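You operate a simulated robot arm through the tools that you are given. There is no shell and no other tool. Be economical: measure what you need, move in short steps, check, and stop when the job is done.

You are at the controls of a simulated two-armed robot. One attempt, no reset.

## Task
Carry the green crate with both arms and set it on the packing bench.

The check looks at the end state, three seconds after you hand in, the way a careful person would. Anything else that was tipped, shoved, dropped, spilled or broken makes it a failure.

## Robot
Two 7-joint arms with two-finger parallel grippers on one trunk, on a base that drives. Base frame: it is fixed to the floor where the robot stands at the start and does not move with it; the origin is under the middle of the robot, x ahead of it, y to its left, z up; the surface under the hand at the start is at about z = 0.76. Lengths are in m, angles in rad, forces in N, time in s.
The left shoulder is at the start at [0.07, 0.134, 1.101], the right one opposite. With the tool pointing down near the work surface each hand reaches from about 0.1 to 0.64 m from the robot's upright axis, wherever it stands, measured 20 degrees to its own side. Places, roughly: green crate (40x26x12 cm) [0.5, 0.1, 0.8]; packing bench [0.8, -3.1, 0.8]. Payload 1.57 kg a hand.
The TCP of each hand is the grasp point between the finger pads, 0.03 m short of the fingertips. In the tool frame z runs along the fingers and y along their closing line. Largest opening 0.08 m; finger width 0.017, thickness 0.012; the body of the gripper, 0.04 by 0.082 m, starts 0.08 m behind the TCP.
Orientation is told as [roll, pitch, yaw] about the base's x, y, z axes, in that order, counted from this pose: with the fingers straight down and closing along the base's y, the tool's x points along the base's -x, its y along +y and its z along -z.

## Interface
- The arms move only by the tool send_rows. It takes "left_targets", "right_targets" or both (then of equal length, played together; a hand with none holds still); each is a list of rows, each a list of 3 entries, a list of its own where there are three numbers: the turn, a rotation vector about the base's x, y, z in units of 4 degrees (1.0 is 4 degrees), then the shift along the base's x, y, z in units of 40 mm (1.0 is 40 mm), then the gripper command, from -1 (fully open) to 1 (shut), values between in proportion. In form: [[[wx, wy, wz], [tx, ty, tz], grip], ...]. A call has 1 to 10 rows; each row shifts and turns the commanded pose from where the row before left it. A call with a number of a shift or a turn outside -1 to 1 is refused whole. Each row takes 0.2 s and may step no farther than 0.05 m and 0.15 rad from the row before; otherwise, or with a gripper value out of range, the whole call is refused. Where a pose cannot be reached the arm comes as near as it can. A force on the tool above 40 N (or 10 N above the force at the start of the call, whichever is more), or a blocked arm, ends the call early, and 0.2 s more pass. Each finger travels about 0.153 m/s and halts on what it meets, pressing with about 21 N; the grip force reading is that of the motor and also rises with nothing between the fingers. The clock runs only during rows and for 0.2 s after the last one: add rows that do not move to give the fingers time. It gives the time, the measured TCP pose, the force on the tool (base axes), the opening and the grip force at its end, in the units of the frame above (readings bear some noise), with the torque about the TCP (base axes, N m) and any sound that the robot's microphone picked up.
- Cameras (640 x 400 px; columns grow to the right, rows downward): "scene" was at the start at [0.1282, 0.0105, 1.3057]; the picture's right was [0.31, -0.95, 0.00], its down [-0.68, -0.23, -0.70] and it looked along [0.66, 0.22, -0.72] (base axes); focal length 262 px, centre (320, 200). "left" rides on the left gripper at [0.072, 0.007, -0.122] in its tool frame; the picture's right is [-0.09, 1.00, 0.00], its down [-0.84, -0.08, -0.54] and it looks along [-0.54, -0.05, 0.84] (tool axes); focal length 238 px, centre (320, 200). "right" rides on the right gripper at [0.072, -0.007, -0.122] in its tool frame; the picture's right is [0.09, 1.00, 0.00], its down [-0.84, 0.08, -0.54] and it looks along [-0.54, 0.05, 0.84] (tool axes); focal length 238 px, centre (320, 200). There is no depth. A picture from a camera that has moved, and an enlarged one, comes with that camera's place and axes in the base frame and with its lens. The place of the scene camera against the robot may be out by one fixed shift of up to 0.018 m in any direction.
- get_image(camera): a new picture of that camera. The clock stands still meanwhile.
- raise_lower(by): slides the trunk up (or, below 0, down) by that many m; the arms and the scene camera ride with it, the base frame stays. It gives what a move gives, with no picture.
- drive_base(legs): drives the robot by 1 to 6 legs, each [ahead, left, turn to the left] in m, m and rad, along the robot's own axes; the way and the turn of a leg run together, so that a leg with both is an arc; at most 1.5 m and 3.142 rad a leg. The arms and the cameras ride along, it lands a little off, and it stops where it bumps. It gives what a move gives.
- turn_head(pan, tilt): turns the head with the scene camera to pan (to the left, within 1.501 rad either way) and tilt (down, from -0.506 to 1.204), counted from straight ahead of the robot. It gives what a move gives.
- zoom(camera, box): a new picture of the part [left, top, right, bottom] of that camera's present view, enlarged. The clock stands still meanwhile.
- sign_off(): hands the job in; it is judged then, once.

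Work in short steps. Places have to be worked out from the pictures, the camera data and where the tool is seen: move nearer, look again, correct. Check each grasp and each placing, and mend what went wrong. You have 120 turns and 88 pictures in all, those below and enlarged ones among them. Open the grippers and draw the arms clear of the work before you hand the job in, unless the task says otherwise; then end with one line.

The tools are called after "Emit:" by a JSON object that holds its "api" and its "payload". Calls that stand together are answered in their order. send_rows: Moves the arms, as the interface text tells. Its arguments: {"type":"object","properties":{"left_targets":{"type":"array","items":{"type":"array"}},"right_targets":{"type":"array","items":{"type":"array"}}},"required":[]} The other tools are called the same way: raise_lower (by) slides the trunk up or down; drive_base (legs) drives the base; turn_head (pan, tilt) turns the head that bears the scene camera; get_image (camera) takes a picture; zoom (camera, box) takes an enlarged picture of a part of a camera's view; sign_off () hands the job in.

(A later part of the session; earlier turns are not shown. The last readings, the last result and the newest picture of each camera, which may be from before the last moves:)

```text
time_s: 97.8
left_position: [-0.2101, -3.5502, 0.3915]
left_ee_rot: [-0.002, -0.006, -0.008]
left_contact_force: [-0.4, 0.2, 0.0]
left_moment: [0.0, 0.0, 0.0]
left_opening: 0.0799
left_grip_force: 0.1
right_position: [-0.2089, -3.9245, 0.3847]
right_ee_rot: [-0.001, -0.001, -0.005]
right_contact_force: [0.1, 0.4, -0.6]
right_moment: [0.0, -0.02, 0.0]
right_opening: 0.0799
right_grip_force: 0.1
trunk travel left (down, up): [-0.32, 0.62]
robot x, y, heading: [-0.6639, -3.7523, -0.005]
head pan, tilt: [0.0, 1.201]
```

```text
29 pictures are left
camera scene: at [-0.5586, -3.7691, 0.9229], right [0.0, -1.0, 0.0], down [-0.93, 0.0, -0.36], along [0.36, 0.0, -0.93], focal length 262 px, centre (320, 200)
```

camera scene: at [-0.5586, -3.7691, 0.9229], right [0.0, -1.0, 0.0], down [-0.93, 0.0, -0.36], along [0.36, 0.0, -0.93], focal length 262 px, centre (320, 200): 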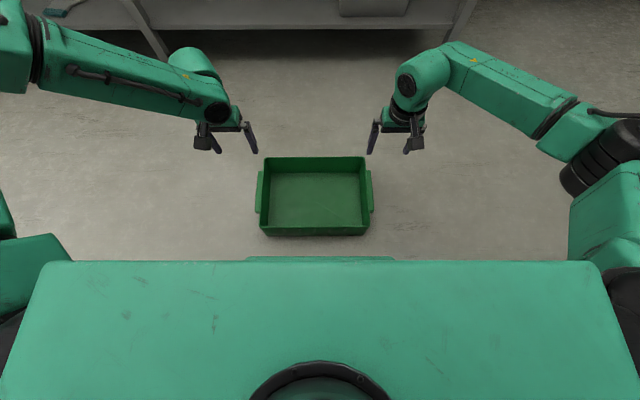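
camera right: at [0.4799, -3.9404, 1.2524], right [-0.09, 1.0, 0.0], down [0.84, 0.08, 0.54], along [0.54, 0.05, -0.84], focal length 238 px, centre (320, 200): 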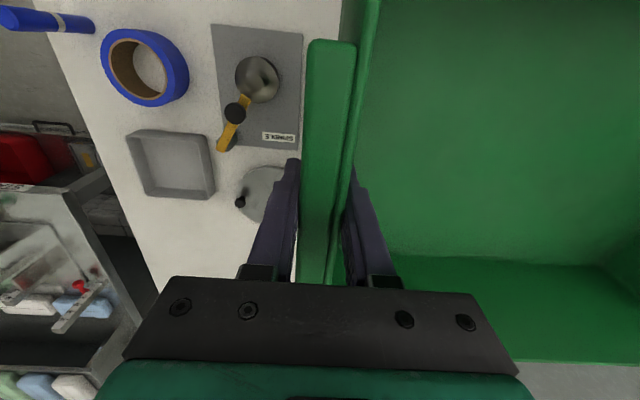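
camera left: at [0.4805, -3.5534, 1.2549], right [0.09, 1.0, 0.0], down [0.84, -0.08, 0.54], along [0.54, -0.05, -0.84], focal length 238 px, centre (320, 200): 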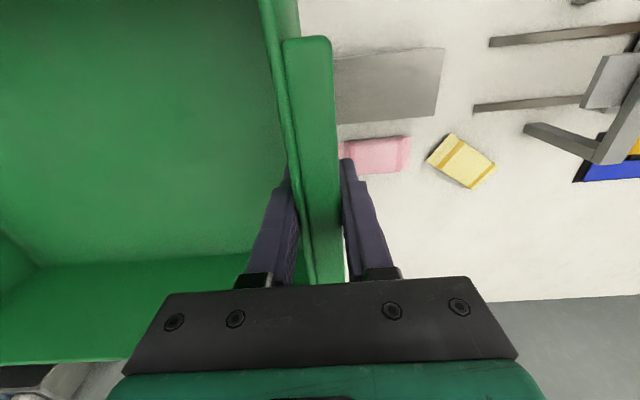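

The crate is resting on open floor. With empty hands I'll measure pitched reach: raise the hands to 0.16 m below the shoulders and pitch the fingers forward.

Emit:
{"api": "send_rows", "payload": {"left_targets": [[[0, -1, 0], [0, 0, 0.4], -1], [[0, -1, 0], [0, 0, 0.4], -1], [[0, -1, 0], [0, 0, 0.4], -1], [[0, -1, 0], [0, 0, 0.4], -1], [[0, -1, 0], [0, 0, 0.4], -1], [[0, -1, 0], [0, 0, 0.4], -1], [[0, -1, 0], [0, 0, 0.4], -1], [[0, -1, 0], [0, 0, 0.4], -1], [[0, -1, 0], [0, 0, 0.4], -1], [[0, -1, 0], [0, 0, 0.4], -1]], "right_targets": [[[0, -1, 0], [0, 0, 0.4], -1], [[0, -1, 0], [0, 0, 0.4], -1], [[0, -1, 0], [0, 0, 0.4], -1], [[0, -1, 0], [0, 0, 0.4], -1], [[0, -1, 0], [0, 0, 0.4], -1], [[0, -1, 0], [0, 0, 0.4], -1], [[0, -1, 0], [0, 0, 0.4], -1], [[0, -1, 0], [0, 0, 0.4], -1], [[0, -1, 0], [0, 0, 0.4], -1], [[0, -1, 0], [0, 0, 0.4], -1]]}}

Emit:
{"api": "send_rows", "payload": {"left_targets": [[[0, 0, 0], [0.75, 0, 0], -1], [[0, 0, 0], [0.75, 0, 0], -1], [[0, 0, 0], [0.75, 0, 0], -1], [[0, 0, 0], [0.75, 0, 0], -1], [[0, 0, 0], [0.75, 0, 0], -1], [[0, 0, 0], [0.75, 0, 0], -1], [[0, 0, 0], [0.75, 0, 0], -1], [[0, 0, 0], [0.75, 0, 0], -1], [[0, 0, 0], [0.75, 0, 0], -1], [[0, 0, 0], [0.75, 0, 0], -1]], "right_targets": [[[0, 0, 0], [0.75, 0, 0], -1], [[0, 0, 0], [0.75, 0, 0], -1], [[0, 0, 0], [0.75, 0, 0], -1], [[0, 0, 0], [0.75, 0, 0], -1], [[0, 0, 0], [0.75, 0, 0], -1], [[0, 0, 0], [0.75, 0, 0], -1], [[0, 0, 0], [0.75, 0, 0], -1], [[0, 0, 0], [0.75, 0, 0], -1], [[0, 0, 0], [0.75, 0, 0], -1], [[0, 0, 0], [0.75, 0, 0], -1]]}}

Emit:
{"api": "get_image", "payload": {"camera": "scene"}}

```text
time_s: 100.0
left_position: [-0.2102, -3.5521, 0.5525]
left_ee_rot: [0.006, -0.708, -0.011]
left_contact_force: [-0.1, 0.2, 0.5]
left_moment: [0.0, -0.05, 0.01]
left_opening: 0.0801
left_grip_force: 0.1
right_position: [-0.2094, -3.9254, 0.5442]
right_ee_rot: [0.005, -0.7, -0.009]
right_contact_force: [0.2, 0.8, 0.6]
right_moment: [0.03, 0.0, 0.03]
right_opening: 0.0798
right_grip_force: 0.0
trunk travel left (down, up): [-0.32, 0.62]
robot x, y, heading: [-0.6688, -3.7523, -0.006]
head pan, tilt: [0.0, 1.201]
```

```text
time_s: 102.2
left_position: [0.0212, -3.5286, 0.5728]
left_ee_rot: [0.004, -0.705, -0.012]
left_contact_force: [-0.1, 0.5, 0.4]
left_moment: [-0.02, -0.02, 0.01]
left_opening: 0.0801
left_grip_force: 0.0
left hand out of reach, approached as far as the arm can: row 8, 9, 10
right_position: [0.0597, -3.9248, 0.5455]
right_ee_rot: [0.001, -0.702, -0.003]
right_contact_force: [-0.1, -0.3, 0.0]
right_moment: [0.02, -0.01, 0.0]
right_opening: 0.0801
right_grip_force: 0.0
right hand out of reach, approached as far as the arm can: row 10
trunk travel left (down, up): [-0.32, 0.62]
robot x, y, heading: [-0.6675, -3.7553, -0.008]
head pan, tilt: [0.0, 1.201]
```

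```text
28 pictures are left
camera scene: at [-0.5587, -3.7692, 0.923], right [-0.01, -1.0, 0.0], down [-0.93, 0.0, -0.36], along [0.36, 0.0, -0.93], focal length 262 px, centre (320, 200)
```

scene: 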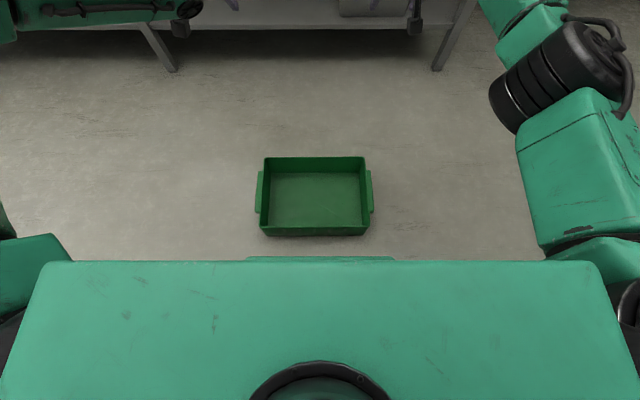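

With a 40° pitch the hands reach about 0.68–0.72 m ahead, which is enough for the free spot. I'll back up 0.1 m and centre on the crate (its centre is about −0.21, −3.7375) before regrasping.

Emit:
{"api": "drive_base", "payload": {"legs": [[-0.1, 0.017, 0.006]]}}

Emit:
{"api": "turn_head", "payload": {"pan": 0.0, "tilt": 0.95}}

Emit:
{"api": "get_image", "payload": {"camera": "scene"}}

```text
time_s: 103.3
left_position: [-0.0808, -3.5065, 0.5735]
left_ee_rot: [0.004, -0.707, -0.003]
left_contact_force: [0.4, -0.4, -0.3]
left_moment: [0.0, -0.01, -0.02]
left_opening: 0.0798
left_grip_force: 0.1
right_position: [-0.04, -3.9025, 0.5461]
right_ee_rot: [0.002, -0.701, 0.001]
right_contact_force: [-0.4, -0.2, 1.2]
right_moment: [-0.01, 0.02, 0.02]
right_opening: 0.0798
right_grip_force: 0.0
trunk travel left (down, up): [-0.32, 0.62]
robot x, y, heading: [-0.7687, -3.7336, 0.002]
head pan, tilt: [0.0, 1.201]
```

```text
time_s: 104.1
left_position: [-0.0804, -3.5077, 0.5725]
left_ee_rot: [0.005, -0.706, -0.004]
left_contact_force: [-0.8, -0.3, -0.1]
left_moment: [0.05, 0.03, -0.01]
left_opening: 0.0799
left_grip_force: 0.1
right_position: [-0.0395, -3.9025, 0.5468]
right_ee_rot: [0.004, -0.699, -0.002]
right_contact_force: [-0.5, 0.4, -1.2]
right_moment: [0.02, -0.03, -0.01]
right_opening: 0.0801
right_grip_force: 0.1
trunk travel left (down, up): [-0.32, 0.62]
robot x, y, heading: [-0.7689, -3.7374, 0.003]
head pan, tilt: [0.0, 0.949]
```

```text
27 pictures are left
camera scene: at [-0.6422, -3.7511, 0.9391], right [0.0, -1.0, 0.0], down [-0.81, 0.0, -0.58], along [0.58, 0.0, -0.81], focal length 262 px, centre (320, 200)
```

scene: 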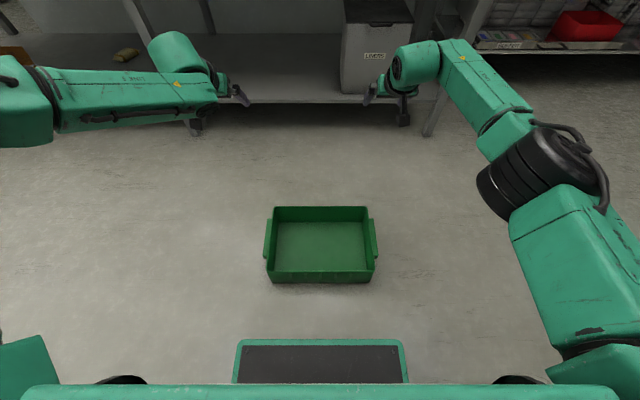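

The crate sits squarely in front. I'll bring the pitched hands back over the handles at about z 0.36, aiming at x=−0.235, y=−3.551 and −3.924.

Emit:
{"api": "send_rows", "payload": {"left_targets": [[[0, 0, 0], [-0.3865, -0.108, -0.5], -1], [[0, 0, 0], [-0.3865, -0.108, -0.5], -1], [[0, 0, 0], [-0.3865, -0.108, -0.5], -1], [[0, 0, 0], [-0.3865, -0.108, -0.5], -1], [[0, 0, 0], [-0.3865, -0.108, -0.5], -1], [[0, 0, 0], [-0.3865, -0.108, -0.5], -1], [[0, 0, 0], [-0.3865, -0.108, -0.5], -1], [[0, 0, 0], [-0.3865, -0.108, -0.5], -1], [[0, 0, 0], [-0.3865, -0.108, -0.5], -1], [[0, 0, 0], [-0.3865, -0.108, -0.5], -1]], "right_targets": [[[0, 0, 0], [-0.489, -0.054, -0.44], -1], [[0, 0, 0], [-0.489, -0.054, -0.44], -1], [[0, 0, 0], [-0.489, -0.054, -0.44], -1], [[0, 0, 0], [-0.489, -0.054, -0.44], -1], [[0, 0, 0], [-0.489, -0.054, -0.44], -1], [[0, 0, 0], [-0.489, -0.054, -0.44], -1], [[0, 0, 0], [-0.489, -0.054, -0.44], -1], [[0, 0, 0], [-0.489, -0.054, -0.44], -1], [[0, 0, 0], [-0.489, -0.054, -0.44], -1], [[0, 0, 0], [-0.489, -0.054, -0.44], -1]]}}

Emit:
{"api": "get_image", "payload": {"camera": "scene"}}

```text
time_s: 106.3
left_position: [-0.2532, -3.5341, 0.4065]
left_ee_rot: [0.003, -0.706, -0.004]
left_contact_force: [-0.9, 0.5, 0.2]
left_moment: [0.02, -0.02, 0.0]
left_opening: 0.0799
left_grip_force: 0.1
left hand out of reach, approached as far as the arm can: row 7, 8, 9, 10
right_position: [-0.2338, -3.9242, 0.3687]
right_ee_rot: [0.003, -0.7, 0.0]
right_contact_force: [-0.9, 0.1, 0.0]
right_moment: [0.03, -0.01, 0.02]
right_opening: 0.0799
right_grip_force: 0.0
trunk travel left (down, up): [-0.32, 0.62]
robot x, y, heading: [-0.7687, -3.7362, -0.0]
head pan, tilt: [0.0, 0.949]
```

```text
26 pictures are left
camera scene: at [-0.6422, -3.7511, 0.9392], right [0.0, -1.0, 0.0], down [-0.81, 0.0, -0.58], along [0.58, 0.0, -0.81], focal length 262 px, centre (320, 200)
```

scene: 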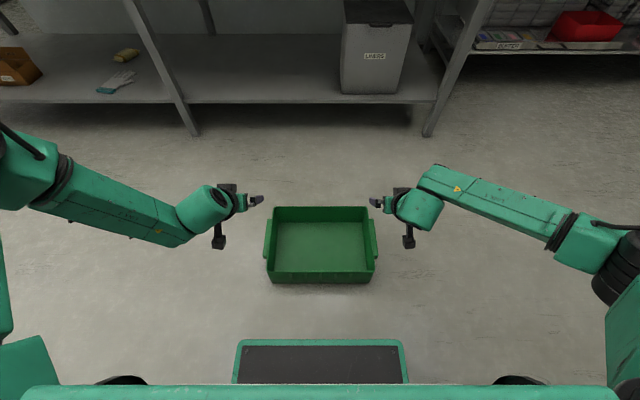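

The left arm's reach shrinks when its hand is far below the shoulder. I'll drive 6 cm forward, align the hands there, and use the trunk for the lowering.

Emit:
{"api": "drive_base", "payload": {"legs": [[0.06, 0, 0]]}}

Emit:
{"api": "send_rows", "payload": {"left_targets": [[[0, 0, 0], [-0.26, -0.105, -0.2], -1], [[0, 0, 0], [-0.26, -0.105, -0.25], -1], [[0, 0, 0], [-0.26, -0.105, -0.25], -1], [[0, 0, 0], [-0.27, -0.105, -0.25], -1], [[0, 0, 0], [0, 0, 0], -1]], "right_targets": [[[0, 0, 0], [-0.38, 0, 0], -1], [[0, 0, 0], [-0.38, 0, 0], -1], [[0, 0, 0], [-0.38, 0, 0], -1], [[0, 0, 0], [-0.385, 0, 0], -1], [[0, 0, 0], [0, 0, 0], -1]]}}

Emit:
{"api": "raise_lower", "payload": {"by": -0.14}}

Emit:
{"api": "get_image", "payload": {"camera": "left"}}

Emit:
{"api": "get_image", "payload": {"camera": "right"}}

```text
time_s: 107.3
left_position: [-0.1917, -3.5334, 0.4048]
left_ee_rot: [0.004, -0.708, -0.003]
left_contact_force: [0.6, -0.2, 0.3]
left_moment: [0.0, -0.02, 0.0]
left_opening: 0.0801
left_grip_force: 0.0
right_position: [-0.173, -3.9262, 0.3692]
right_ee_rot: [0.002, -0.698, 0.0]
right_contact_force: [0.7, -0.5, -1.4]
right_moment: [0.02, -0.03, 0.02]
right_opening: 0.0801
right_grip_force: 0.1
trunk travel left (down, up): [-0.32, 0.62]
robot x, y, heading: [-0.7054, -3.7373, 0.005]
head pan, tilt: [0.0, 0.949]
```

```text
time_s: 108.5
left_position: [-0.2416, -3.5383, 0.3927]
left_ee_rot: [0.003, -0.703, -0.004]
left_contact_force: [-0.5, 0.4, -1.4]
left_moment: [0.02, 0.02, 0.03]
left_opening: 0.0801
left_grip_force: 0.0
left hand out of reach, approached as far as the arm can: row 1, 2, 3, 4
right_position: [-0.2359, -3.9244, 0.3708]
right_ee_rot: [0.002, -0.7, 0.0]
right_contact_force: [0.1, -0.1, 0.2]
right_moment: [0.0, -0.03, -0.01]
right_opening: 0.0798
right_grip_force: 0.1
trunk travel left (down, up): [-0.32, 0.62]
robot x, y, heading: [-0.7046, -3.7351, -0.002]
head pan, tilt: [0.0, 0.949]
```

```text
time_s: 110.2
left_position: [-0.2409, -3.5382, 0.2542]
left_ee_rot: [0.0, -0.704, -0.005]
left_contact_force: [0.1, -0.5, -1.0]
left_moment: [0.01, 0.0, -0.02]
left_opening: 0.08
left_grip_force: 0.1
right_position: [-0.235, -3.9245, 0.2296]
right_ee_rot: [0.002, -0.701, 0.0]
right_contact_force: [-0.3, -0.3, -0.1]
right_moment: [0.01, 0.01, -0.03]
right_opening: 0.0801
right_grip_force: 0.0
trunk travel left (down, up): [-0.18, 0.76]
robot x, y, heading: [-0.706, -3.7372, 0.002]
head pan, tilt: [0.0, 0.949]
```

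```text
25 pictures are left
camera left: at [-0.3753, -3.5306, 0.3001], right [0.07, 1.0, 0.06], down [0.29, -0.08, 0.95], along [0.96, -0.05, -0.29], focal length 238 px, centre (320, 200)
```

left: 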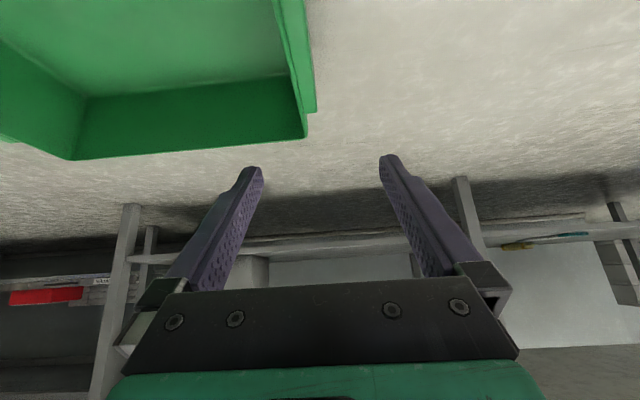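

```text
24 pictures are left
camera right: at [-0.3687, -3.9323, 0.2763], right [-0.07, 1.0, -0.06], down [0.29, 0.08, 0.95], along [0.95, 0.05, -0.3], focal length 238 px, centre (320, 200)
```

right: 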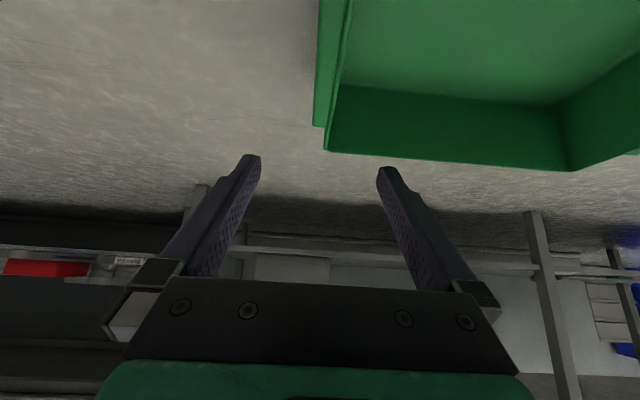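

The left hand only needs a small inward correction, and the trunk has enough travel left to reach the floor grasp. Crate estimates from the hand cameras: centre (−0.22, −3.736). Adjusting, then lowering with the trunk.

Emit:
{"api": "send_rows", "payload": {"left_targets": [[[0, 0, 0], [0.03, 0, 0.3], -1], [[0, 0, 0], [0.03, -0.21, 0], -1], [[0, 0, 0], [0, -0.21, 0], -1], [[0, 0, 0], [0, 0, 0], -1]], "right_targets": [[[0, 0, 0], [0, 0.05, 0.3], -1], [[0, 0, 0], [0, 0.05, 0.3], -1], [[0, 0, 0], [0, 0.06, 0.31], -1], [[0, 0, 0], [0, 0, 0], -1]]}}

Emit:
{"api": "raise_lower", "payload": {"by": -0.1}}

Emit:
{"api": "get_image", "payload": {"camera": "left"}}

Emit:
{"api": "get_image", "payload": {"camera": "right"}}

```text
time_s: 111.2
left_position: [-0.2372, -3.5547, 0.2645]
left_ee_rot: [0.001, -0.703, -0.003]
left_contact_force: [0.5, 0.1, -0.1]
left_moment: [0.02, 0.02, 0.01]
left_opening: 0.0799
left_grip_force: 0.1
right_position: [-0.2346, -3.9174, 0.2673]
right_ee_rot: [0.002, -0.7, 0.001]
right_contact_force: [0.3, 0.3, -0.1]
right_moment: [0.0, 0.03, 0.03]
right_opening: 0.0801
right_grip_force: 0.1
trunk travel left (down, up): [-0.18, 0.76]
robot x, y, heading: [-0.7014, -3.7395, -0.001]
head pan, tilt: [0.0, 0.949]
```

```text
time_s: 112.5
left_position: [-0.2396, -3.5544, 0.1644]
left_ee_rot: [0.0, -0.703, -0.002]
left_contact_force: [-0.4, 0.0, 0.2]
left_moment: [0.02, 0.01, -0.03]
left_opening: 0.08
left_grip_force: 0.1
right_position: [-0.2345, -3.9171, 0.1679]
right_ee_rot: [0.002, -0.7, -0.001]
right_contact_force: [0.5, 0.2, -0.1]
right_moment: [-0.02, 0.02, -0.01]
right_opening: 0.0799
right_grip_force: 0.1
trunk travel left (down, up): [-0.08, 0.86]
robot x, y, heading: [-0.7058, -3.7339, 0.0]
head pan, tilt: [0.0, 0.949]
```

```text
23 pictures are left
camera left: at [-0.373, -3.5474, 0.2117], right [0.07, 1.0, 0.06], down [0.29, -0.08, 0.95], along [0.96, -0.05, -0.29], focal length 238 px, centre (320, 200)
```

left: 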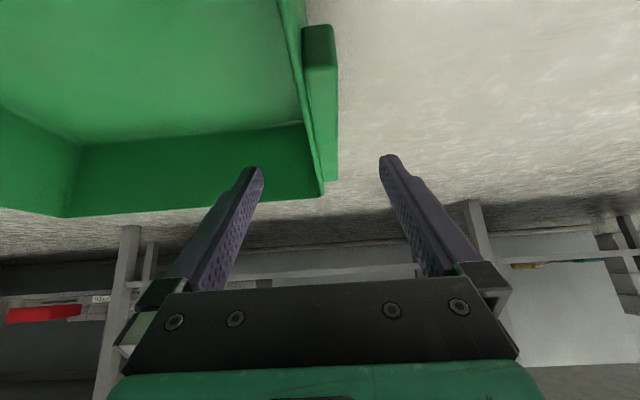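

```text
22 pictures are left
camera right: at [-0.3684, -3.9256, 0.2131], right [-0.07, 1.0, -0.06], down [0.29, 0.08, 0.95], along [0.95, 0.05, -0.3], focal length 238 px, centre (320, 200)
```

right: 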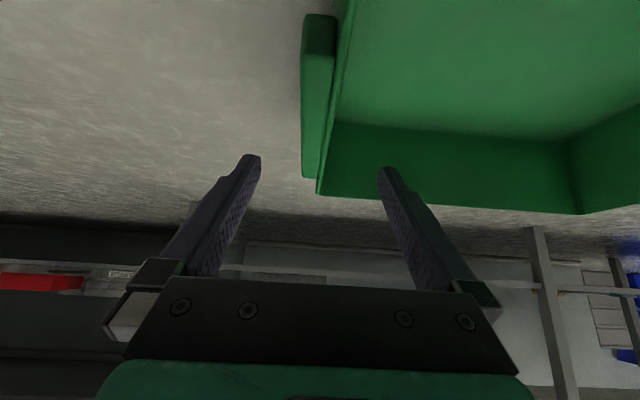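

Both walls are centred between the fingers. Lowering the last 7 cm with the trunk and closing.

Emit:
{"api": "raise_lower", "payload": {"by": -0.072}}

Emit:
{"api": "send_rows", "payload": {"left_targets": [[[0, 0, 0], [0, 0, 0], 0], [[0, 0, 0], [0, 0, 0], 1], [[0, 0, 0], [0, 0, 0], 1], [[0, 0, 0], [0, 0, 0], 1]], "right_targets": [[[0, 0, 0], [0, 0, -0.08], 0], [[0, 0, 0], [0, 0, 0], 1], [[0, 0, 0], [0, 0, 0], 1], [[0, 0, 0], [0, 0, 0], 1]]}}

Emit:
{"api": "get_image", "payload": {"camera": "left"}}

Emit:
{"api": "get_image", "payload": {"camera": "right"}}

```text
time_s: 113.6
left_position: [-0.2401, -3.555, 0.0924]
left_ee_rot: [0.002, -0.701, -0.003]
left_contact_force: [-0.1, -0.2, -0.1]
left_moment: [-0.02, -0.02, 0.0]
left_opening: 0.0801
left_grip_force: 0.0
right_position: [-0.235, -3.9189, 0.0953]
right_ee_rot: [0.002, -0.698, 0.0]
right_contact_force: [0.4, -0.1, 1.1]
right_moment: [-0.02, 0.01, 0.02]
right_opening: 0.0803
right_grip_force: 0.1
trunk travel left (down, up): [-0.008, 0.932]
robot x, y, heading: [-0.7068, -3.7377, 0.001]
head pan, tilt: [0.0, 0.949]
```

```text
time_s: 114.6
left_position: [-0.2383, -3.5508, 0.0921]
left_ee_rot: [0.008, -0.706, 0.003]
left_contact_force: [-2.0, 5.3, 5.3]
left_moment: [-0.98, 0.54, -1.08]
left_opening: 0.0224
left_grip_force: 21.1
right_position: [-0.2337, -3.9224, 0.0922]
right_ee_rot: [-0.01, -0.7, 0.002]
right_contact_force: [-2.4, -4.9, 2.9]
right_moment: [1.01, 0.38, 1.24]
right_opening: 0.0228
right_grip_force: 21.1
trunk travel left (down, up): [-0.008, 0.932]
robot x, y, heading: [-0.7048, -3.7367, -0.0]
head pan, tilt: [0.0, 0.949]
stopped in row 4 (left hand): the force on the tool passed its limit at 41 N (the readings are from after the stop); the commanded pose is now the measured one
```

```text
21 pictures are left
camera left: at [-0.3726, -3.5448, 0.1394], right [0.06, 1.0, 0.07], down [0.29, -0.08, 0.95], along [0.96, -0.04, -0.29], focal length 238 px, centre (320, 200)
```

left: 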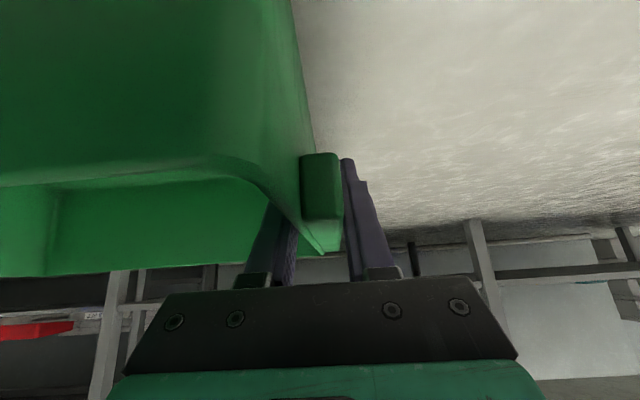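

```text
20 pictures are left
camera right: at [-0.3679, -3.9289, 0.1376], right [-0.06, 1.0, -0.07], down [0.29, 0.08, 0.95], along [0.95, 0.04, -0.3], focal length 238 px, centre (320, 200)
```

right: 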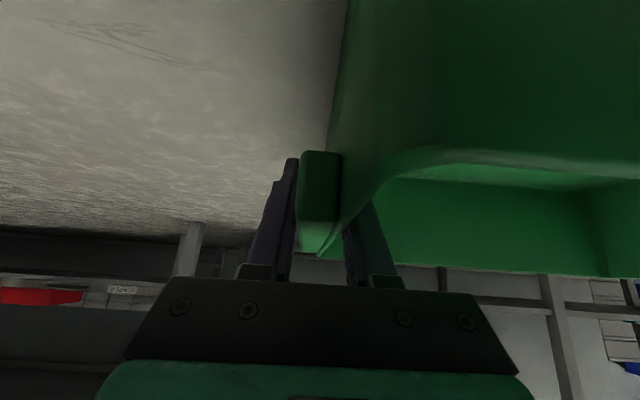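

Both grips hold at the same 22 mm. I'll lift 10 cm with the trunk and check that it's level.

Emit:
{"api": "raise_lower", "payload": {"by": 0.1}}

Emit:
{"api": "send_rows", "payload": {"left_targets": [[[0, 0, 0], [0, 0, 0.2], 1], [[0, 0, 0], [0, 0, 0.4], 1], [[0, 0, 0], [0, 0, 0.5], 1], [[0, 0, 0], [0, 0, 0.5], 1], [[0, 0, 0], [0, 0, 0.5], 1], [[0, 0, 0], [0, 0, 0.5], 1], [[0, 0, 0], [0, 0, 0.5], 1], [[0, 0, 0], [0, 0, 0.5], 1], [[0, 0, 0], [0, 0, 0.3], 1], [[0, 0, 0], [0, 0, 0.1], 1]], "right_targets": [[[0, 0, 0], [0, 0, 0.2], 1], [[0, 0, 0], [0, 0, 0.4], 1], [[0, 0, 0], [0, 0, 0.5], 1], [[0, 0, 0], [0, 0, 0.5], 1], [[0, 0, 0], [0, 0, 0.5], 1], [[0, 0, 0], [0, 0, 0.5], 1], [[0, 0, 0], [0, 0, 0.5], 1], [[0, 0, 0], [0, 0, 0.5], 1], [[0, 0, 0], [0, 0, 0.3], 1], [[0, 0, 0], [0, 0, 0.1], 1]]}}

Emit:
{"api": "get_image", "payload": {"camera": "scene"}}

```text
time_s: 115.9
left_position: [-0.2378, -3.5512, 0.1907]
left_ee_rot: [0.009, -0.702, 0.0]
left_contact_force: [-0.3, 4.6, -3.6]
left_moment: [-1.08, 0.13, -1.06]
left_opening: 0.0224
left_grip_force: 21.2
right_position: [-0.2334, -3.9228, 0.1906]
right_ee_rot: [-0.011, -0.698, 0.002]
right_contact_force: [-0.1, -4.6, -4.3]
right_moment: [1.01, 0.07, 1.11]
right_opening: 0.0228
right_grip_force: 21.0
trunk travel left (down, up): [-0.108, 0.832]
robot x, y, heading: [-0.709, -3.7375, -0.003]
head pan, tilt: [0.0, 0.949]
```

```text
time_s: 118.1
left_position: [-0.2374, -3.5512, 0.3515]
left_ee_rot: [0.01, -0.703, 0.002]
left_contact_force: [0.1, 7.3, -4.1]
left_moment: [-0.99, 0.33, -1.07]
left_opening: 0.0225
left_grip_force: 20.9
right_position: [-0.2331, -3.9235, 0.3508]
right_ee_rot: [-0.011, -0.697, -0.001]
right_contact_force: [-0.2, -7.6, -3.2]
right_moment: [1.0, -0.16, 1.14]
right_opening: 0.0227
right_grip_force: 21.4
trunk travel left (down, up): [-0.108, 0.832]
robot x, y, heading: [-0.7081, -3.737, 0.002]
head pan, tilt: [0.0, 0.949]
```

```text
19 pictures are left
camera scene: at [-0.5817, -3.7509, 0.727], right [0.0, -1.0, 0.0], down [-0.81, 0.0, -0.58], along [0.58, 0.0, -0.81], focal length 262 px, centre (320, 200)
```

scene: 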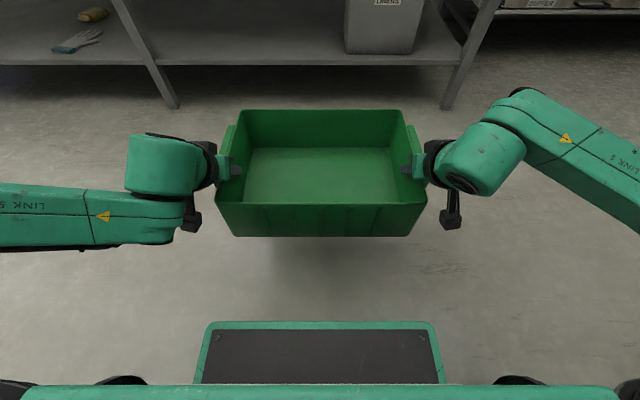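

Level and evenly loaded at about 4 N a side. I'll raise the trunk to travel height (TCP about 1.07).

Emit:
{"api": "raise_lower", "payload": {"by": 0.4}}

Emit:
{"api": "raise_lower", "payload": {"by": 0.32}}

Emit:
{"api": "send_rows", "payload": {"left_targets": [[[0, 0, 0], [0.2, 0, 0], 1], [[0, 0, 0], [0.4, 0, 0], 1], [[0, 0, 0], [0.5, 0, 0], 1], [[0, 0, 0], [0.5, 0, 0], 1], [[0, 0, 0], [0.5, 0, 0], 1], [[0, 0, 0], [0.5, 0, 0], 1], [[0, 0, 0], [0.4, 0, 0], 1], [[0, 0, 0], [0.2, 0, 0], 1], [[0, 0, 0], [0, 0, 0], 1]], "right_targets": [[[0, 0, 0], [0.2, 0, 0], 1], [[0, 0, 0], [0.4, 0, 0], 1], [[0, 0, 0], [0.5, 0, 0], 1], [[0, 0, 0], [0.5, 0, 0], 1], [[0, 0, 0], [0.5, 0, 0], 1], [[0, 0, 0], [0.5, 0, 0], 1], [[0, 0, 0], [0.4, 0, 0], 1], [[0, 0, 0], [0.2, 0, 0], 1], [[0, 0, 0], [0, 0, 0], 1]]}}

```text
time_s: 121.9
left_position: [-0.2367, -3.551, 0.7506]
left_ee_rot: [0.01, -0.704, 0.0]
left_contact_force: [-0.5, 14.2, -4.4]
left_moment: [-1.06, 0.05, -1.1]
left_opening: 0.0225
left_grip_force: 21.2
right_position: [-0.2338, -3.9232, 0.7508]
right_ee_rot: [-0.011, -0.697, -0.002]
right_contact_force: [-0.3, -13.6, -4.1]
right_moment: [1.05, 0.12, 1.17]
right_opening: 0.0225
right_grip_force: 21.2
trunk travel left (down, up): [-0.508, 0.432]
robot x, y, heading: [-0.7093, -3.7374, 0.006]
head pan, tilt: [0.0, 0.949]
```

```text
time_s: 125.1
left_position: [-0.2369, -3.551, 1.0716]
left_ee_rot: [0.011, -0.703, 0.002]
left_contact_force: [0.7, 17.5, -3.4]
left_moment: [-1.09, 0.08, -1.1]
left_opening: 0.0223
left_grip_force: 20.7
right_position: [-0.2335, -3.9218, 1.0706]
right_ee_rot: [-0.01, -0.698, -0.001]
right_contact_force: [-0.7, -16.3, -4.0]
right_moment: [1.03, 0.12, 1.17]
right_opening: 0.0226
right_grip_force: 20.9
trunk travel left (down, up): [-0.828, 0.112]
robot x, y, heading: [-0.706, -3.7353, -0.001]
head pan, tilt: [0.0, 0.949]
```

```text
time_s: 127.1
left_position: [-0.1091, -3.5506, 1.0717]
left_ee_rot: [0.008, -0.703, 0.002]
left_contact_force: [0.0, 14.2, -3.7]
left_moment: [-1.14, 0.31, -1.15]
left_opening: 0.0226
left_grip_force: 20.7
right_position: [-0.1044, -3.9228, 1.0689]
right_ee_rot: [-0.011, -0.698, -0.002]
right_contact_force: [-0.5, -14.4, -3.8]
right_moment: [1.11, -0.11, 1.18]
right_opening: 0.0226
right_grip_force: 20.9
trunk travel left (down, up): [-0.828, 0.112]
robot x, y, heading: [-0.7035, -3.7361, 0.003]
head pan, tilt: [0.0, 0.949]
```

The arms are extended to about 0.60 m with no limit flag. I'll ease the 14 N squeeze and extend another 4.5 cm.

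Emit:
{"api": "send_rows", "payload": {"left_targets": [[[0, 0, 0], [0.2, 0.025, 0], 1], [[0, 0, 0], [0.25, 0, 0], 1], [[0, 0, 0], [0.25, 0, 0], 1], [[0, 0, 0], [0.25, 0, 0], 1], [[0, 0, 0], [0.17, 0, 0], 1], [[0, 0, 0], [0, 0, 0], 1]], "right_targets": [[[0, 0, 0], [0.2, -0.025, 0], 1], [[0, 0, 0], [0.25, 0, 0], 1], [[0, 0, 0], [0.25, 0, 0], 1], [[0, 0, 0], [0.25, 0, 0], 1], [[0, 0, 0], [0.17, 0, 0], 1], [[0, 0, 0], [0, 0, 0], 1]]}}

Emit:
{"api": "get_image", "payload": {"camera": "scene"}}

```text
time_s: 128.5
left_position: [-0.064, -3.5521, 1.0707]
left_ee_rot: [0.009, -0.703, 0.0]
left_contact_force: [0.7, 2.5, -3.9]
left_moment: [-1.07, 0.08, -0.96]
left_opening: 0.0224
left_grip_force: 21.5
right_position: [-0.0597, -3.9233, 1.071]
right_ee_rot: [-0.008, -0.697, 0.0]
right_contact_force: [0.2, -1.2, -3.9]
right_moment: [1.03, 0.14, 1.11]
right_opening: 0.0223
right_grip_force: 20.9
trunk travel left (down, up): [-0.828, 0.112]
robot x, y, heading: [-0.7083, -3.7363, 0.002]
head pan, tilt: [0.0, 0.949]
```

```text
18 pictures are left
camera scene: at [-0.5807, -3.7511, 1.447], right [0.0, -1.0, 0.0], down [-0.81, 0.0, -0.58], along [0.58, 0.0, -0.81], focal length 262 px, centre (320, 200)
```

scene: 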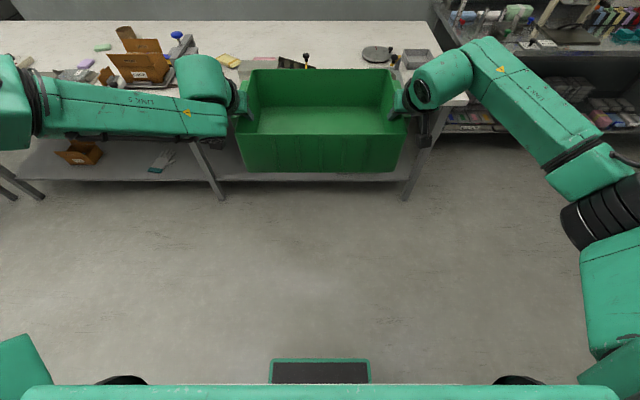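

No limit flags, crate level. My geometry puts the left elbow high (about z 1.35) and clear, so I'll drive in over the bench: first 0.6 m with a 1.8 cm right correction.

Emit:
{"api": "drive_base", "payload": {"legs": [[0.6, -0.018, 0]]}}

Emit:
{"api": "drive_base", "payload": {"legs": [[0.2, 0, 0]]}}

Emit:
{"api": "get_image", "payload": {"camera": "scene"}}

Emit:
{"api": "get_image", "payload": {"camera": "left"}}

```text
time_s: 131.9
left_position: [0.5361, -3.5617, 1.0718]
left_ee_rot: [0.007, -0.704, 0.007]
left_contact_force: [0.8, -13.7, -3.2]
left_moment: [-0.94, 0.2, -0.88]
left_opening: 0.0221
left_grip_force: 20.6
right_position: [0.5411, -3.9351, 1.0709]
right_ee_rot: [-0.009, -0.698, 0.007]
right_contact_force: [-1.0, 13.6, -3.2]
right_moment: [0.95, 0.11, 1.02]
right_opening: 0.0224
right_grip_force: 20.8
trunk travel left (down, up): [-0.828, 0.112]
robot x, y, heading: [-0.1052, -3.7512, 0.013]
head pan, tilt: [0.0, 0.949]
```

```text
time_s: 133.5
left_position: [0.7333, -3.5608, 1.0735]
left_ee_rot: [0.008, -0.705, 0.007]
left_contact_force: [0.6, 1.2, -4.0]
left_moment: [-1.02, 0.08, -1.0]
left_opening: 0.0222
left_grip_force: 21.0
right_position: [0.7404, -3.9328, 1.0732]
right_ee_rot: [-0.009, -0.699, 0.006]
right_contact_force: [0.1, -2.1, -3.9]
right_moment: [1.01, 0.08, 1.11]
right_opening: 0.0222
right_grip_force: 20.8
trunk travel left (down, up): [-0.828, 0.112]
robot x, y, heading: [0.0964, -3.7476, 0.009]
head pan, tilt: [0.0, 0.949]
```

```text
17 pictures are left
camera scene: at [0.2169, -3.7636, 1.4474], right [0.01, -1.0, 0.0], down [-0.81, -0.01, -0.58], along [0.58, 0.0, -0.81], focal length 262 px, centre (320, 200)
```

scene: 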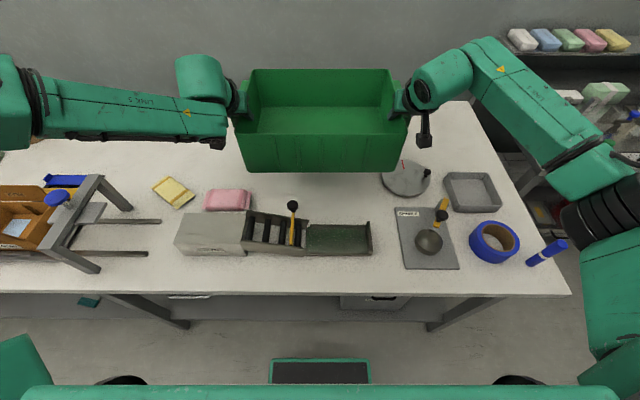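

```text
16 pictures are left
camera left: at [0.5991, -3.5547, 1.1195], right [0.06, 1.0, 0.07], down [0.29, -0.08, 0.95], along [0.96, -0.04, -0.29], focal length 238 px, centre (320, 200)
```

left: 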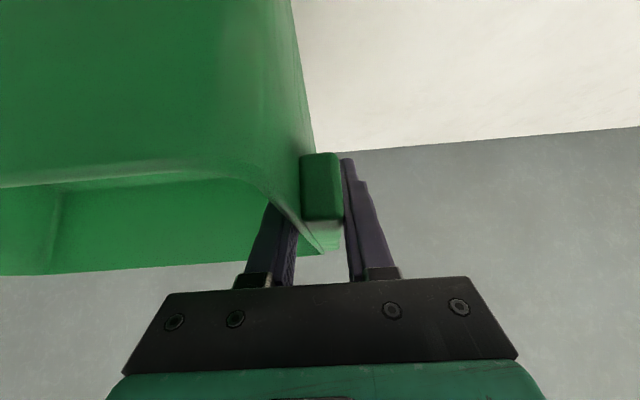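

Excellent view: tray/case/knob all end by x≈0.63, pink's right end is at y≈−3.53, the disc's left at ≈−3.96, and the crate will sit at y −3.57 to −3.93. I'll advance the last 5.5 cm.

Emit:
{"api": "drive_base", "payload": {"legs": [[0.055, 0, -0.006]]}}

Emit:
{"api": "get_image", "payload": {"camera": "scene"}}

```text
time_s: 134.4
left_position: [0.7855, -3.564, 1.0751]
left_ee_rot: [0.007, -0.71, 0.0]
left_contact_force: [-0.3, 3.1, -3.1]
left_moment: [-1.09, 0.11, -1.0]
left_opening: 0.0223
left_grip_force: 21.0
right_position: [0.7897, -3.9359, 1.0735]
right_ee_rot: [-0.008, -0.703, -0.001]
right_contact_force: [-1.5, -3.1, -2.2]
right_moment: [0.99, 0.08, 1.08]
right_opening: 0.0226
right_grip_force: 21.3
trunk travel left (down, up): [-0.828, 0.112]
robot x, y, heading: [0.1527, -3.7519, 0.003]
head pan, tilt: [0.0, 0.949]
```

```text
15 pictures are left
camera scene: at [0.2667, -3.7639, 1.4479], right [0.0, -1.0, 0.0], down [-0.81, 0.0, -0.59], along [0.59, 0.0, -0.81], focal length 262 px, centre (320, 200)
```

scene: 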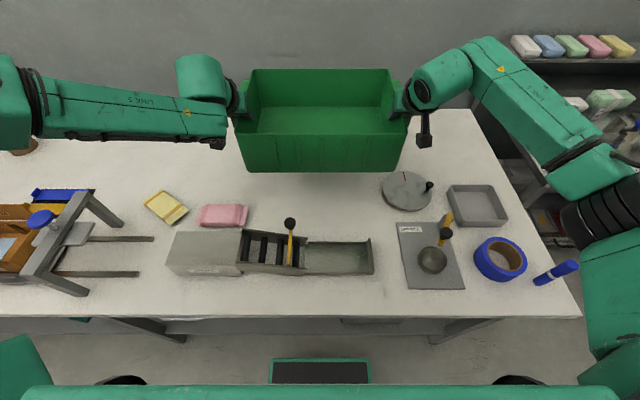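

Grip x≈0.788, so the crate centre is at about 0.80, its near wall clear behind the knob. Lowering 0.15 m with the trunk, then looking again.

Emit:
{"api": "raise_lower", "payload": {"by": -0.15}}

Emit:
{"api": "get_image", "payload": {"camera": "scene"}}

Emit:
{"api": "get_image", "payload": {"camera": "right"}}

```text
time_s: 136.2
left_position: [0.7911, -3.5658, 0.9208]
left_ee_rot: [0.007, -0.705, 0.001]
left_contact_force: [0.9, 3.3, -4.4]
left_moment: [-1.03, 0.12, -0.98]
left_opening: 0.0221
left_grip_force: 21.1
right_position: [0.7954, -3.9363, 0.9204]
right_ee_rot: [-0.009, -0.698, 0.0]
right_contact_force: [0.1, -2.8, -4.0]
right_moment: [1.01, 0.05, 1.09]
right_opening: 0.0226
right_grip_force: 21.0
trunk travel left (down, up): [-0.678, 0.262]
robot x, y, heading: [0.1455, -3.7513, 0.001]
head pan, tilt: [0.0, 0.949]
```

```text
14 pictures are left
camera scene: at [0.2749, -3.7641, 1.2971], right [0.0, -1.0, 0.0], down [-0.81, 0.0, -0.58], along [0.58, 0.0, -0.81], focal length 262 px, centre (320, 200)
```

scene: 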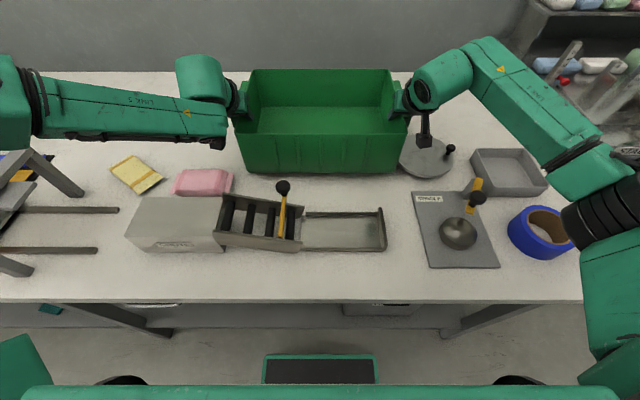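

```text
13 pictures are left
camera right: at [0.6617, -3.9422, 0.9668], right [-0.06, 1.0, -0.07], down [0.29, 0.08, 0.95], along [0.95, 0.04, -0.3], focal length 238 px, centre (320, 200)
```

right: 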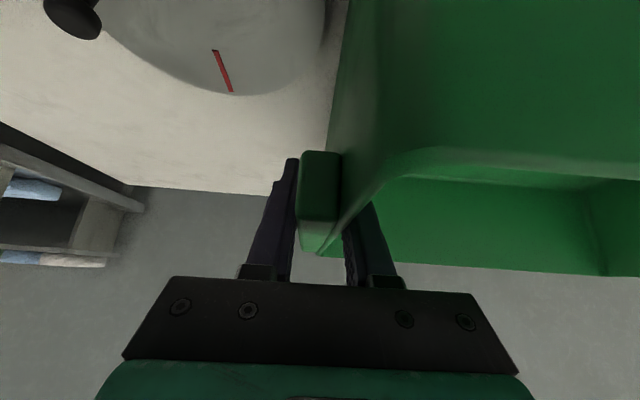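

Clear of the knob (0.61 vs near wall about 0.68), but the disc edge is only about 1 cm from the right wall with 4 cm free on the left. I'll shift the crate 1.2 cm left, then lower another 5 cm.

Emit:
{"api": "send_rows", "payload": {"left_targets": [[[0, 0, 0], [0, 0.15, 0], 1], [[0, 0, 0], [0, 0.15, 0], 1], [[0, 0, 0], [0, 0, 0], 1]], "right_targets": [[[0, 0, 0], [0, 0.15, 0], 1], [[0, 0, 0], [0, 0.15, 0], 1], [[0, 0, 0], [0, 0, 0], 1]]}}

Emit:
{"api": "raise_lower", "payload": {"by": -0.05}}

Emit:
{"api": "get_image", "payload": {"camera": "scene"}}

Emit:
{"api": "get_image", "payload": {"camera": "right"}}

```text
time_s: 137.0
left_position: [0.7909, -3.5522, 0.9214]
left_ee_rot: [0.006, -0.703, 0.0]
left_contact_force: [-0.5, 2.9, -4.4]
left_moment: [-1.07, 0.35, -1.02]
left_opening: 0.022
left_grip_force: 20.6
right_position: [0.7946, -3.9245, 0.9209]
right_ee_rot: [-0.008, -0.699, -0.001]
right_contact_force: [0.1, -2.4, -3.4]
right_moment: [1.0, -0.12, 1.04]
right_opening: 0.0225
right_grip_force: 21.1
trunk travel left (down, up): [-0.678, 0.262]
robot x, y, heading: [0.1488, -3.75, 0.003]
head pan, tilt: [0.0, 0.949]
```

```text
time_s: 137.9
left_position: [0.7858, -3.5509, 0.8786]
left_ee_rot: [0.007, -0.714, 0.004]
left_contact_force: [0.0, 8.4, 20.7]
left_moment: [-1.35, 0.27, -1.28]
left_opening: 0.0223
left_grip_force: 20.7
right_position: [0.7885, -3.9248, 0.8767]
right_ee_rot: [-0.007, -0.71, 0.0]
right_contact_force: [-1.6, -8.3, 20.6]
right_moment: [1.32, 0.27, 1.55]
right_opening: 0.0228
right_grip_force: 20.8
trunk travel left (down, up): [-0.628, 0.312]
robot x, y, heading: [0.1496, -3.7482, 0.002]
head pan, tilt: [0.0, 0.949]
```

```text
12 pictures are left
camera scene: at [0.2647, -3.7644, 1.2484], right [0.0, -1.0, 0.0], down [-0.81, 0.0, -0.59], along [0.59, 0.0, -0.81], focal length 262 px, centre (320, 200)
```

scene: 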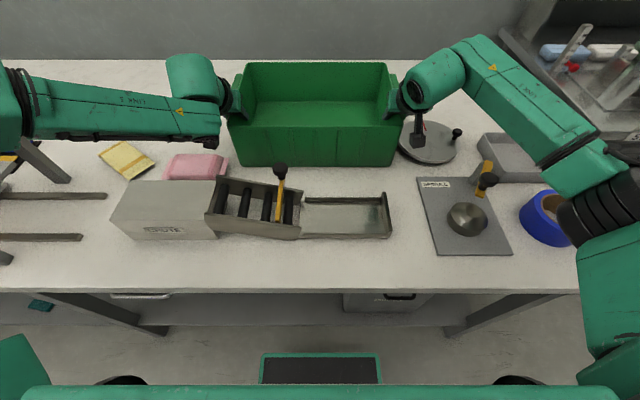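

```text
11 pictures are left
camera right: at [0.6544, -3.9305, 0.922], right [-0.06, 1.0, -0.07], down [0.28, 0.08, 0.96], along [0.96, 0.04, -0.29], focal length 238 px, centre (320, 200)
```

right: 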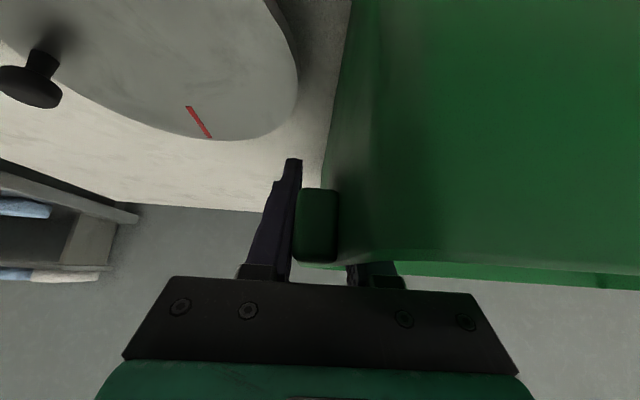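

Contact came a bit earlier than expected (about 20 N up on each hand), so the bench top is near z≈0.785. I'll relieve the pressing by raising the trunk 7 mm.

Emit:
{"api": "raise_lower", "payload": {"by": 0.007}}

Emit:
{"api": "zoom", "payload": {"camera": "scene", "box": [160, 50, 480, 250]}}

Emit:
{"api": "get_image", "payload": {"camera": "left"}}

```text
time_s: 138.5
left_position: [0.788, -3.5517, 0.8778]
left_ee_rot: [0.007, -0.703, -0.001]
left_contact_force: [-3.3, 5.5, 4.6]
left_moment: [-1.36, 0.59, -1.29]
left_opening: 0.0222
left_grip_force: 21.0
right_position: [0.7923, -3.924, 0.8771]
right_ee_rot: [-0.009, -0.695, -0.001]
right_contact_force: [-0.7, -6.0, -0.5]
right_moment: [1.46, -0.23, 1.36]
right_opening: 0.0227
right_grip_force: 21.5
trunk travel left (down, up): [-0.635, 0.305]
robot x, y, heading: [0.1486, -3.7505, 0.004]
head pan, tilt: [0.0, 0.949]
```

```text
2.00 times, centred on (320, 150) of scene
camera zoom: at [0.2716, -3.7644, 1.254], right [0.0, -1.0, 0.0], down [-0.81, 0.0, -0.58], along [0.58, 0.0, -0.81], focal length 524 px, centre (320, 300)
```

zoom: 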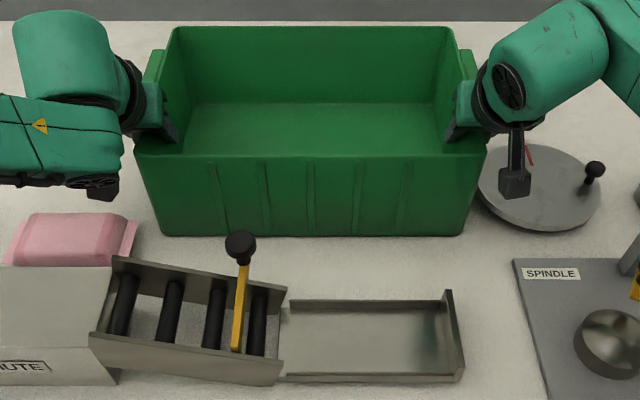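

```text
9 pictures are left
camera left: at [0.6544, -3.5459, 0.9252], right [0.07, 1.0, 0.07], down [0.29, -0.08, 0.95], along [0.95, -0.04, -0.29], focal length 238 px, centre (320, 200)
```

left: 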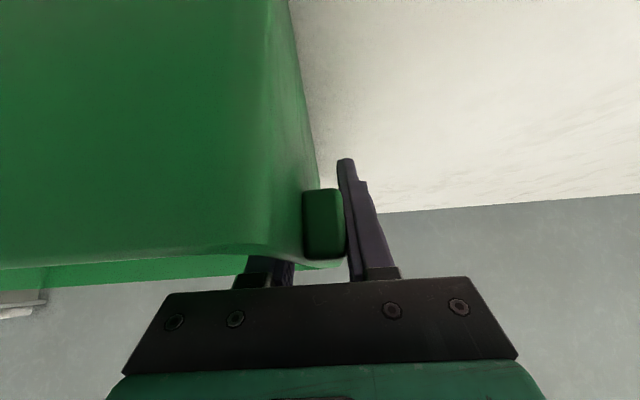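

The crate sits in the clear area, between the pink pack and the disc and behind the tray, with its weight on the bench (hand forces near zero). I'll open the grippers just enough to release.

Emit:
{"api": "send_rows", "payload": {"left_targets": [[[0, 0, 0], [0, 0, 0], 0.35], [[0, 0, 0], [0, 0, 0], 0.1], [[0, 0, 0], [0, 0, 0], 0], [[0, 0, 0], [0, 0, 0], 0]], "right_targets": [[[0, 0, 0], [0, 0, 0], 0.35], [[0, 0, 0], [0, 0, 0], 0.1], [[0, 0, 0], [0, 0, 0], 0], [[0, 0, 0], [0, 0, 0], 0]]}}

Emit:
{"api": "zoom", "payload": {"camera": "scene", "box": [160, 50, 480, 250]}}

Emit:
{"api": "get_image", "payload": {"camera": "right"}}

```text
time_s: 139.5
left_position: [0.7909, -3.5523, 0.879]
left_ee_rot: [0.007, -0.705, 0.001]
left_contact_force: [-0.3, 0.6, 0.9]
left_moment: [-0.03, 0.03, -0.01]
left_opening: 0.04
left_grip_force: 0.1
right_position: [0.7941, -3.9245, 0.8775]
right_ee_rot: [-0.008, -0.699, 0.0]
right_contact_force: [0.7, 0.0, -0.3]
right_moment: [0.0, 0.01, -0.02]
right_opening: 0.0398
right_grip_force: 0.1
trunk travel left (down, up): [-0.635, 0.305]
robot x, y, heading: [0.1477, -3.7494, 0.002]
head pan, tilt: [0.0, 0.949]
```

```text
2.00 times, centred on (320, 150) of scene
camera zoom: at [0.2734, -3.7641, 1.2542], right [0.0, -1.0, 0.0], down [-0.81, 0.0, -0.58], along [0.58, 0.0, -0.81], focal length 524 px, centre (320, 300)
```

zoom: 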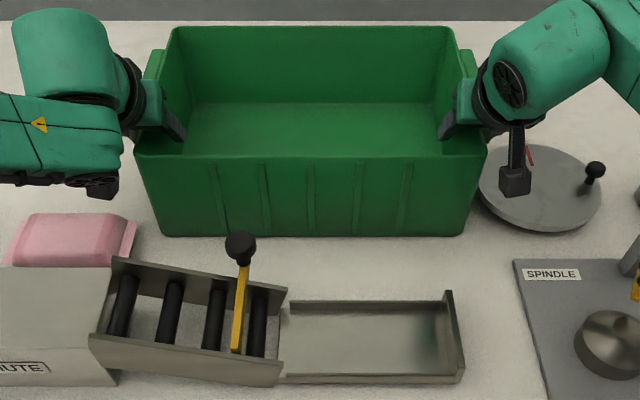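

```text
7 pictures are left
camera right: at [0.6604, -3.9302, 0.9242], right [-0.06, 1.0, -0.07], down [0.29, 0.08, 0.95], along [0.95, 0.04, -0.3], focal length 238 px, centre (320, 200)
```

right: 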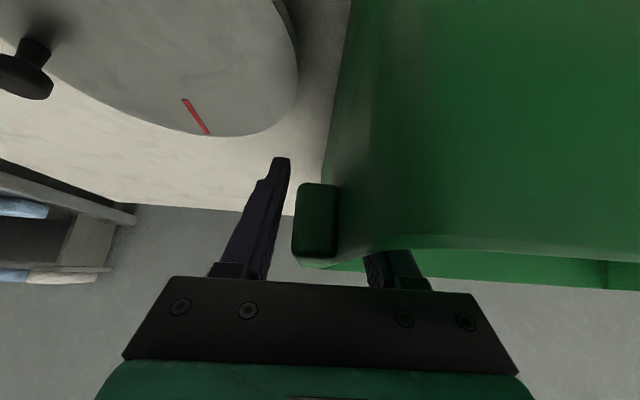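

The crate didn't move on release and the hands read zero force. I'll raise the trunk to lift the hands clear.

Emit:
{"api": "raise_lower", "payload": {"by": 0.05}}

Emit:
{"api": "raise_lower", "payload": {"by": 0.2}}

Emit:
{"api": "get_image", "payload": {"camera": "scene"}}

```text
time_s: 140.4
left_position: [0.7906, -3.5528, 0.929]
left_ee_rot: [0.007, -0.705, -0.001]
left_contact_force: [0.0, -0.2, 0.2]
left_moment: [0.01, 0.01, 0.02]
left_opening: 0.0399
left_grip_force: 0.1
right_position: [0.7938, -3.9248, 0.9273]
right_ee_rot: [-0.008, -0.697, 0.0]
right_contact_force: [0.8, 0.1, 0.4]
right_moment: [0.0, -0.03, -0.02]
right_opening: 0.0398
right_grip_force: 0.0
trunk travel left (down, up): [-0.685, 0.255]
robot x, y, heading: [0.1503, -3.7513, 0.003]
head pan, tilt: [0.0, 0.949]
```

```text
time_s: 142.6
left_position: [0.7906, -3.5519, 1.1275]
left_ee_rot: [0.008, -0.704, -0.001]
left_contact_force: [-0.5, -0.2, -0.1]
left_moment: [0.0, 0.04, 0.0]
left_opening: 0.0398
left_grip_force: 0.1
right_position: [0.7945, -3.924, 1.1276]
right_ee_rot: [-0.007, -0.7, 0.001]
right_contact_force: [0.4, 0.9, 0.2]
right_moment: [0.0, -0.02, -0.02]
right_opening: 0.0402
right_grip_force: 0.1
trunk travel left (down, up): [-0.885, 0.055]
robot x, y, heading: [0.1479, -3.7517, -0.002]
head pan, tilt: [0.0, 0.949]
```

```text
6 pictures are left
camera scene: at [0.2736, -3.7641, 1.5041], right [0.0, -1.0, 0.0], down [-0.81, 0.0, -0.58], along [0.58, 0.0, -0.81], focal length 262 px, centre (320, 200)
```

scene: 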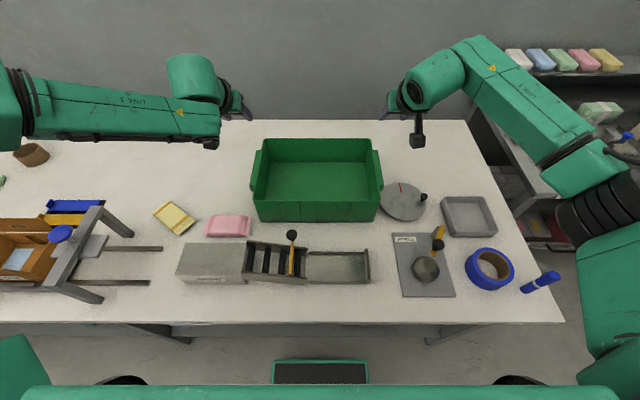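

The crate stands flat on the packing bench and nothing else has moved. I'll back the robot straight out, open the grippers and check once more.

Emit:
{"api": "drive_base", "payload": {"legs": [[-0.75, 0, 0]]}}

Emit:
{"api": "send_rows", "payload": {"left_targets": [[[0, 0, 0], [0, 0, 0], -1], [[0, 0, 0], [0, 0, 0], -1]], "right_targets": [[[0, 0, 0], [0, 0, 0], -1], [[0, 0, 0], [0, 0, 0], -1]]}}

Emit:
{"api": "turn_head", "payload": {"pan": 0.0, "tilt": 0.55}}

Emit:
{"api": "get_image", "payload": {"camera": "scene"}}

```text
time_s: 146.7
left_position: [0.037, -3.5536, 1.1279]
left_ee_rot: [0.007, -0.703, -0.004]
left_contact_force: [0.0, 0.1, 0.2]
left_moment: [0.0, 0.01, -0.05]
left_opening: 0.0399
left_grip_force: 0.1
right_position: [0.0399, -3.9254, 1.1279]
right_ee_rot: [-0.009, -0.696, -0.004]
right_contact_force: [0.1, 0.7, 0.4]
right_moment: [-0.03, 0.0, 0.01]
right_opening: 0.04
right_grip_force: 0.0
trunk travel left (down, up): [-0.885, 0.055]
robot x, y, heading: [-0.6079, -3.7479, 0.003]
head pan, tilt: [0.0, 0.949]
```

```text
time_s: 147.2
left_position: [0.0378, -3.5546, 1.1274]
left_ee_rot: [0.008, -0.706, -0.005]
left_contact_force: [-0.4, 0.1, 0.4]
left_moment: [-0.03, 0.0, 0.01]
left_opening: 0.0799
left_grip_force: 0.0
right_position: [0.039, -3.9272, 1.1269]
right_ee_rot: [-0.008, -0.697, -0.004]
right_contact_force: [-0.3, -1.3, 0.1]
right_moment: [-0.01, -0.02, -0.01]
right_opening: 0.0799
right_grip_force: 0.0
trunk travel left (down, up): [-0.885, 0.055]
robot x, y, heading: [-0.605, -3.7507, -0.006]
head pan, tilt: [0.0, 0.949]
```

```text
time_s: 148.1
left_position: [0.0367, -3.5554, 1.1301]
left_ee_rot: [0.007, -0.704, -0.003]
left_contact_force: [-0.7, 0.1, -0.9]
left_moment: [0.0, 0.06, -0.03]
left_opening: 0.0801
left_grip_force: 0.1
right_position: [0.038, -3.9256, 1.1279]
right_ee_rot: [-0.009, -0.7, -0.004]
right_contact_force: [-0.4, 0.2, -0.2]
right_moment: [0.01, -0.01, 0.0]
right_opening: 0.0802
right_grip_force: 0.0
trunk travel left (down, up): [-0.885, 0.055]
robot x, y, heading: [-0.6047, -3.7495, -0.006]
head pan, tilt: [0.0, 0.55]
```

```text
5 pictures are left
camera scene: at [-0.4642, -3.7643, 1.537], right [0.0, -1.0, 0.0], down [-0.52, 0.0, -0.85], along [0.85, 0.0, -0.52], focal length 262 px, centre (320, 200)
```

scene: 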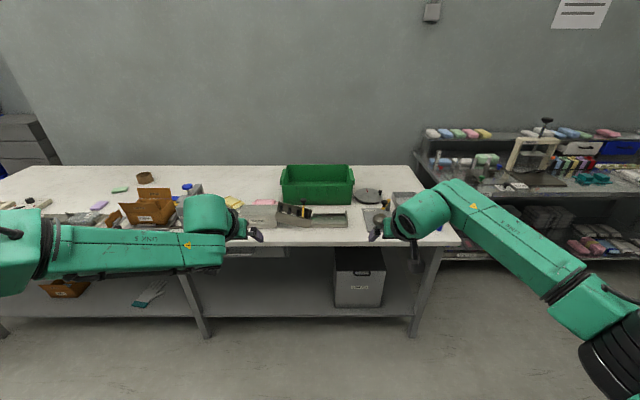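

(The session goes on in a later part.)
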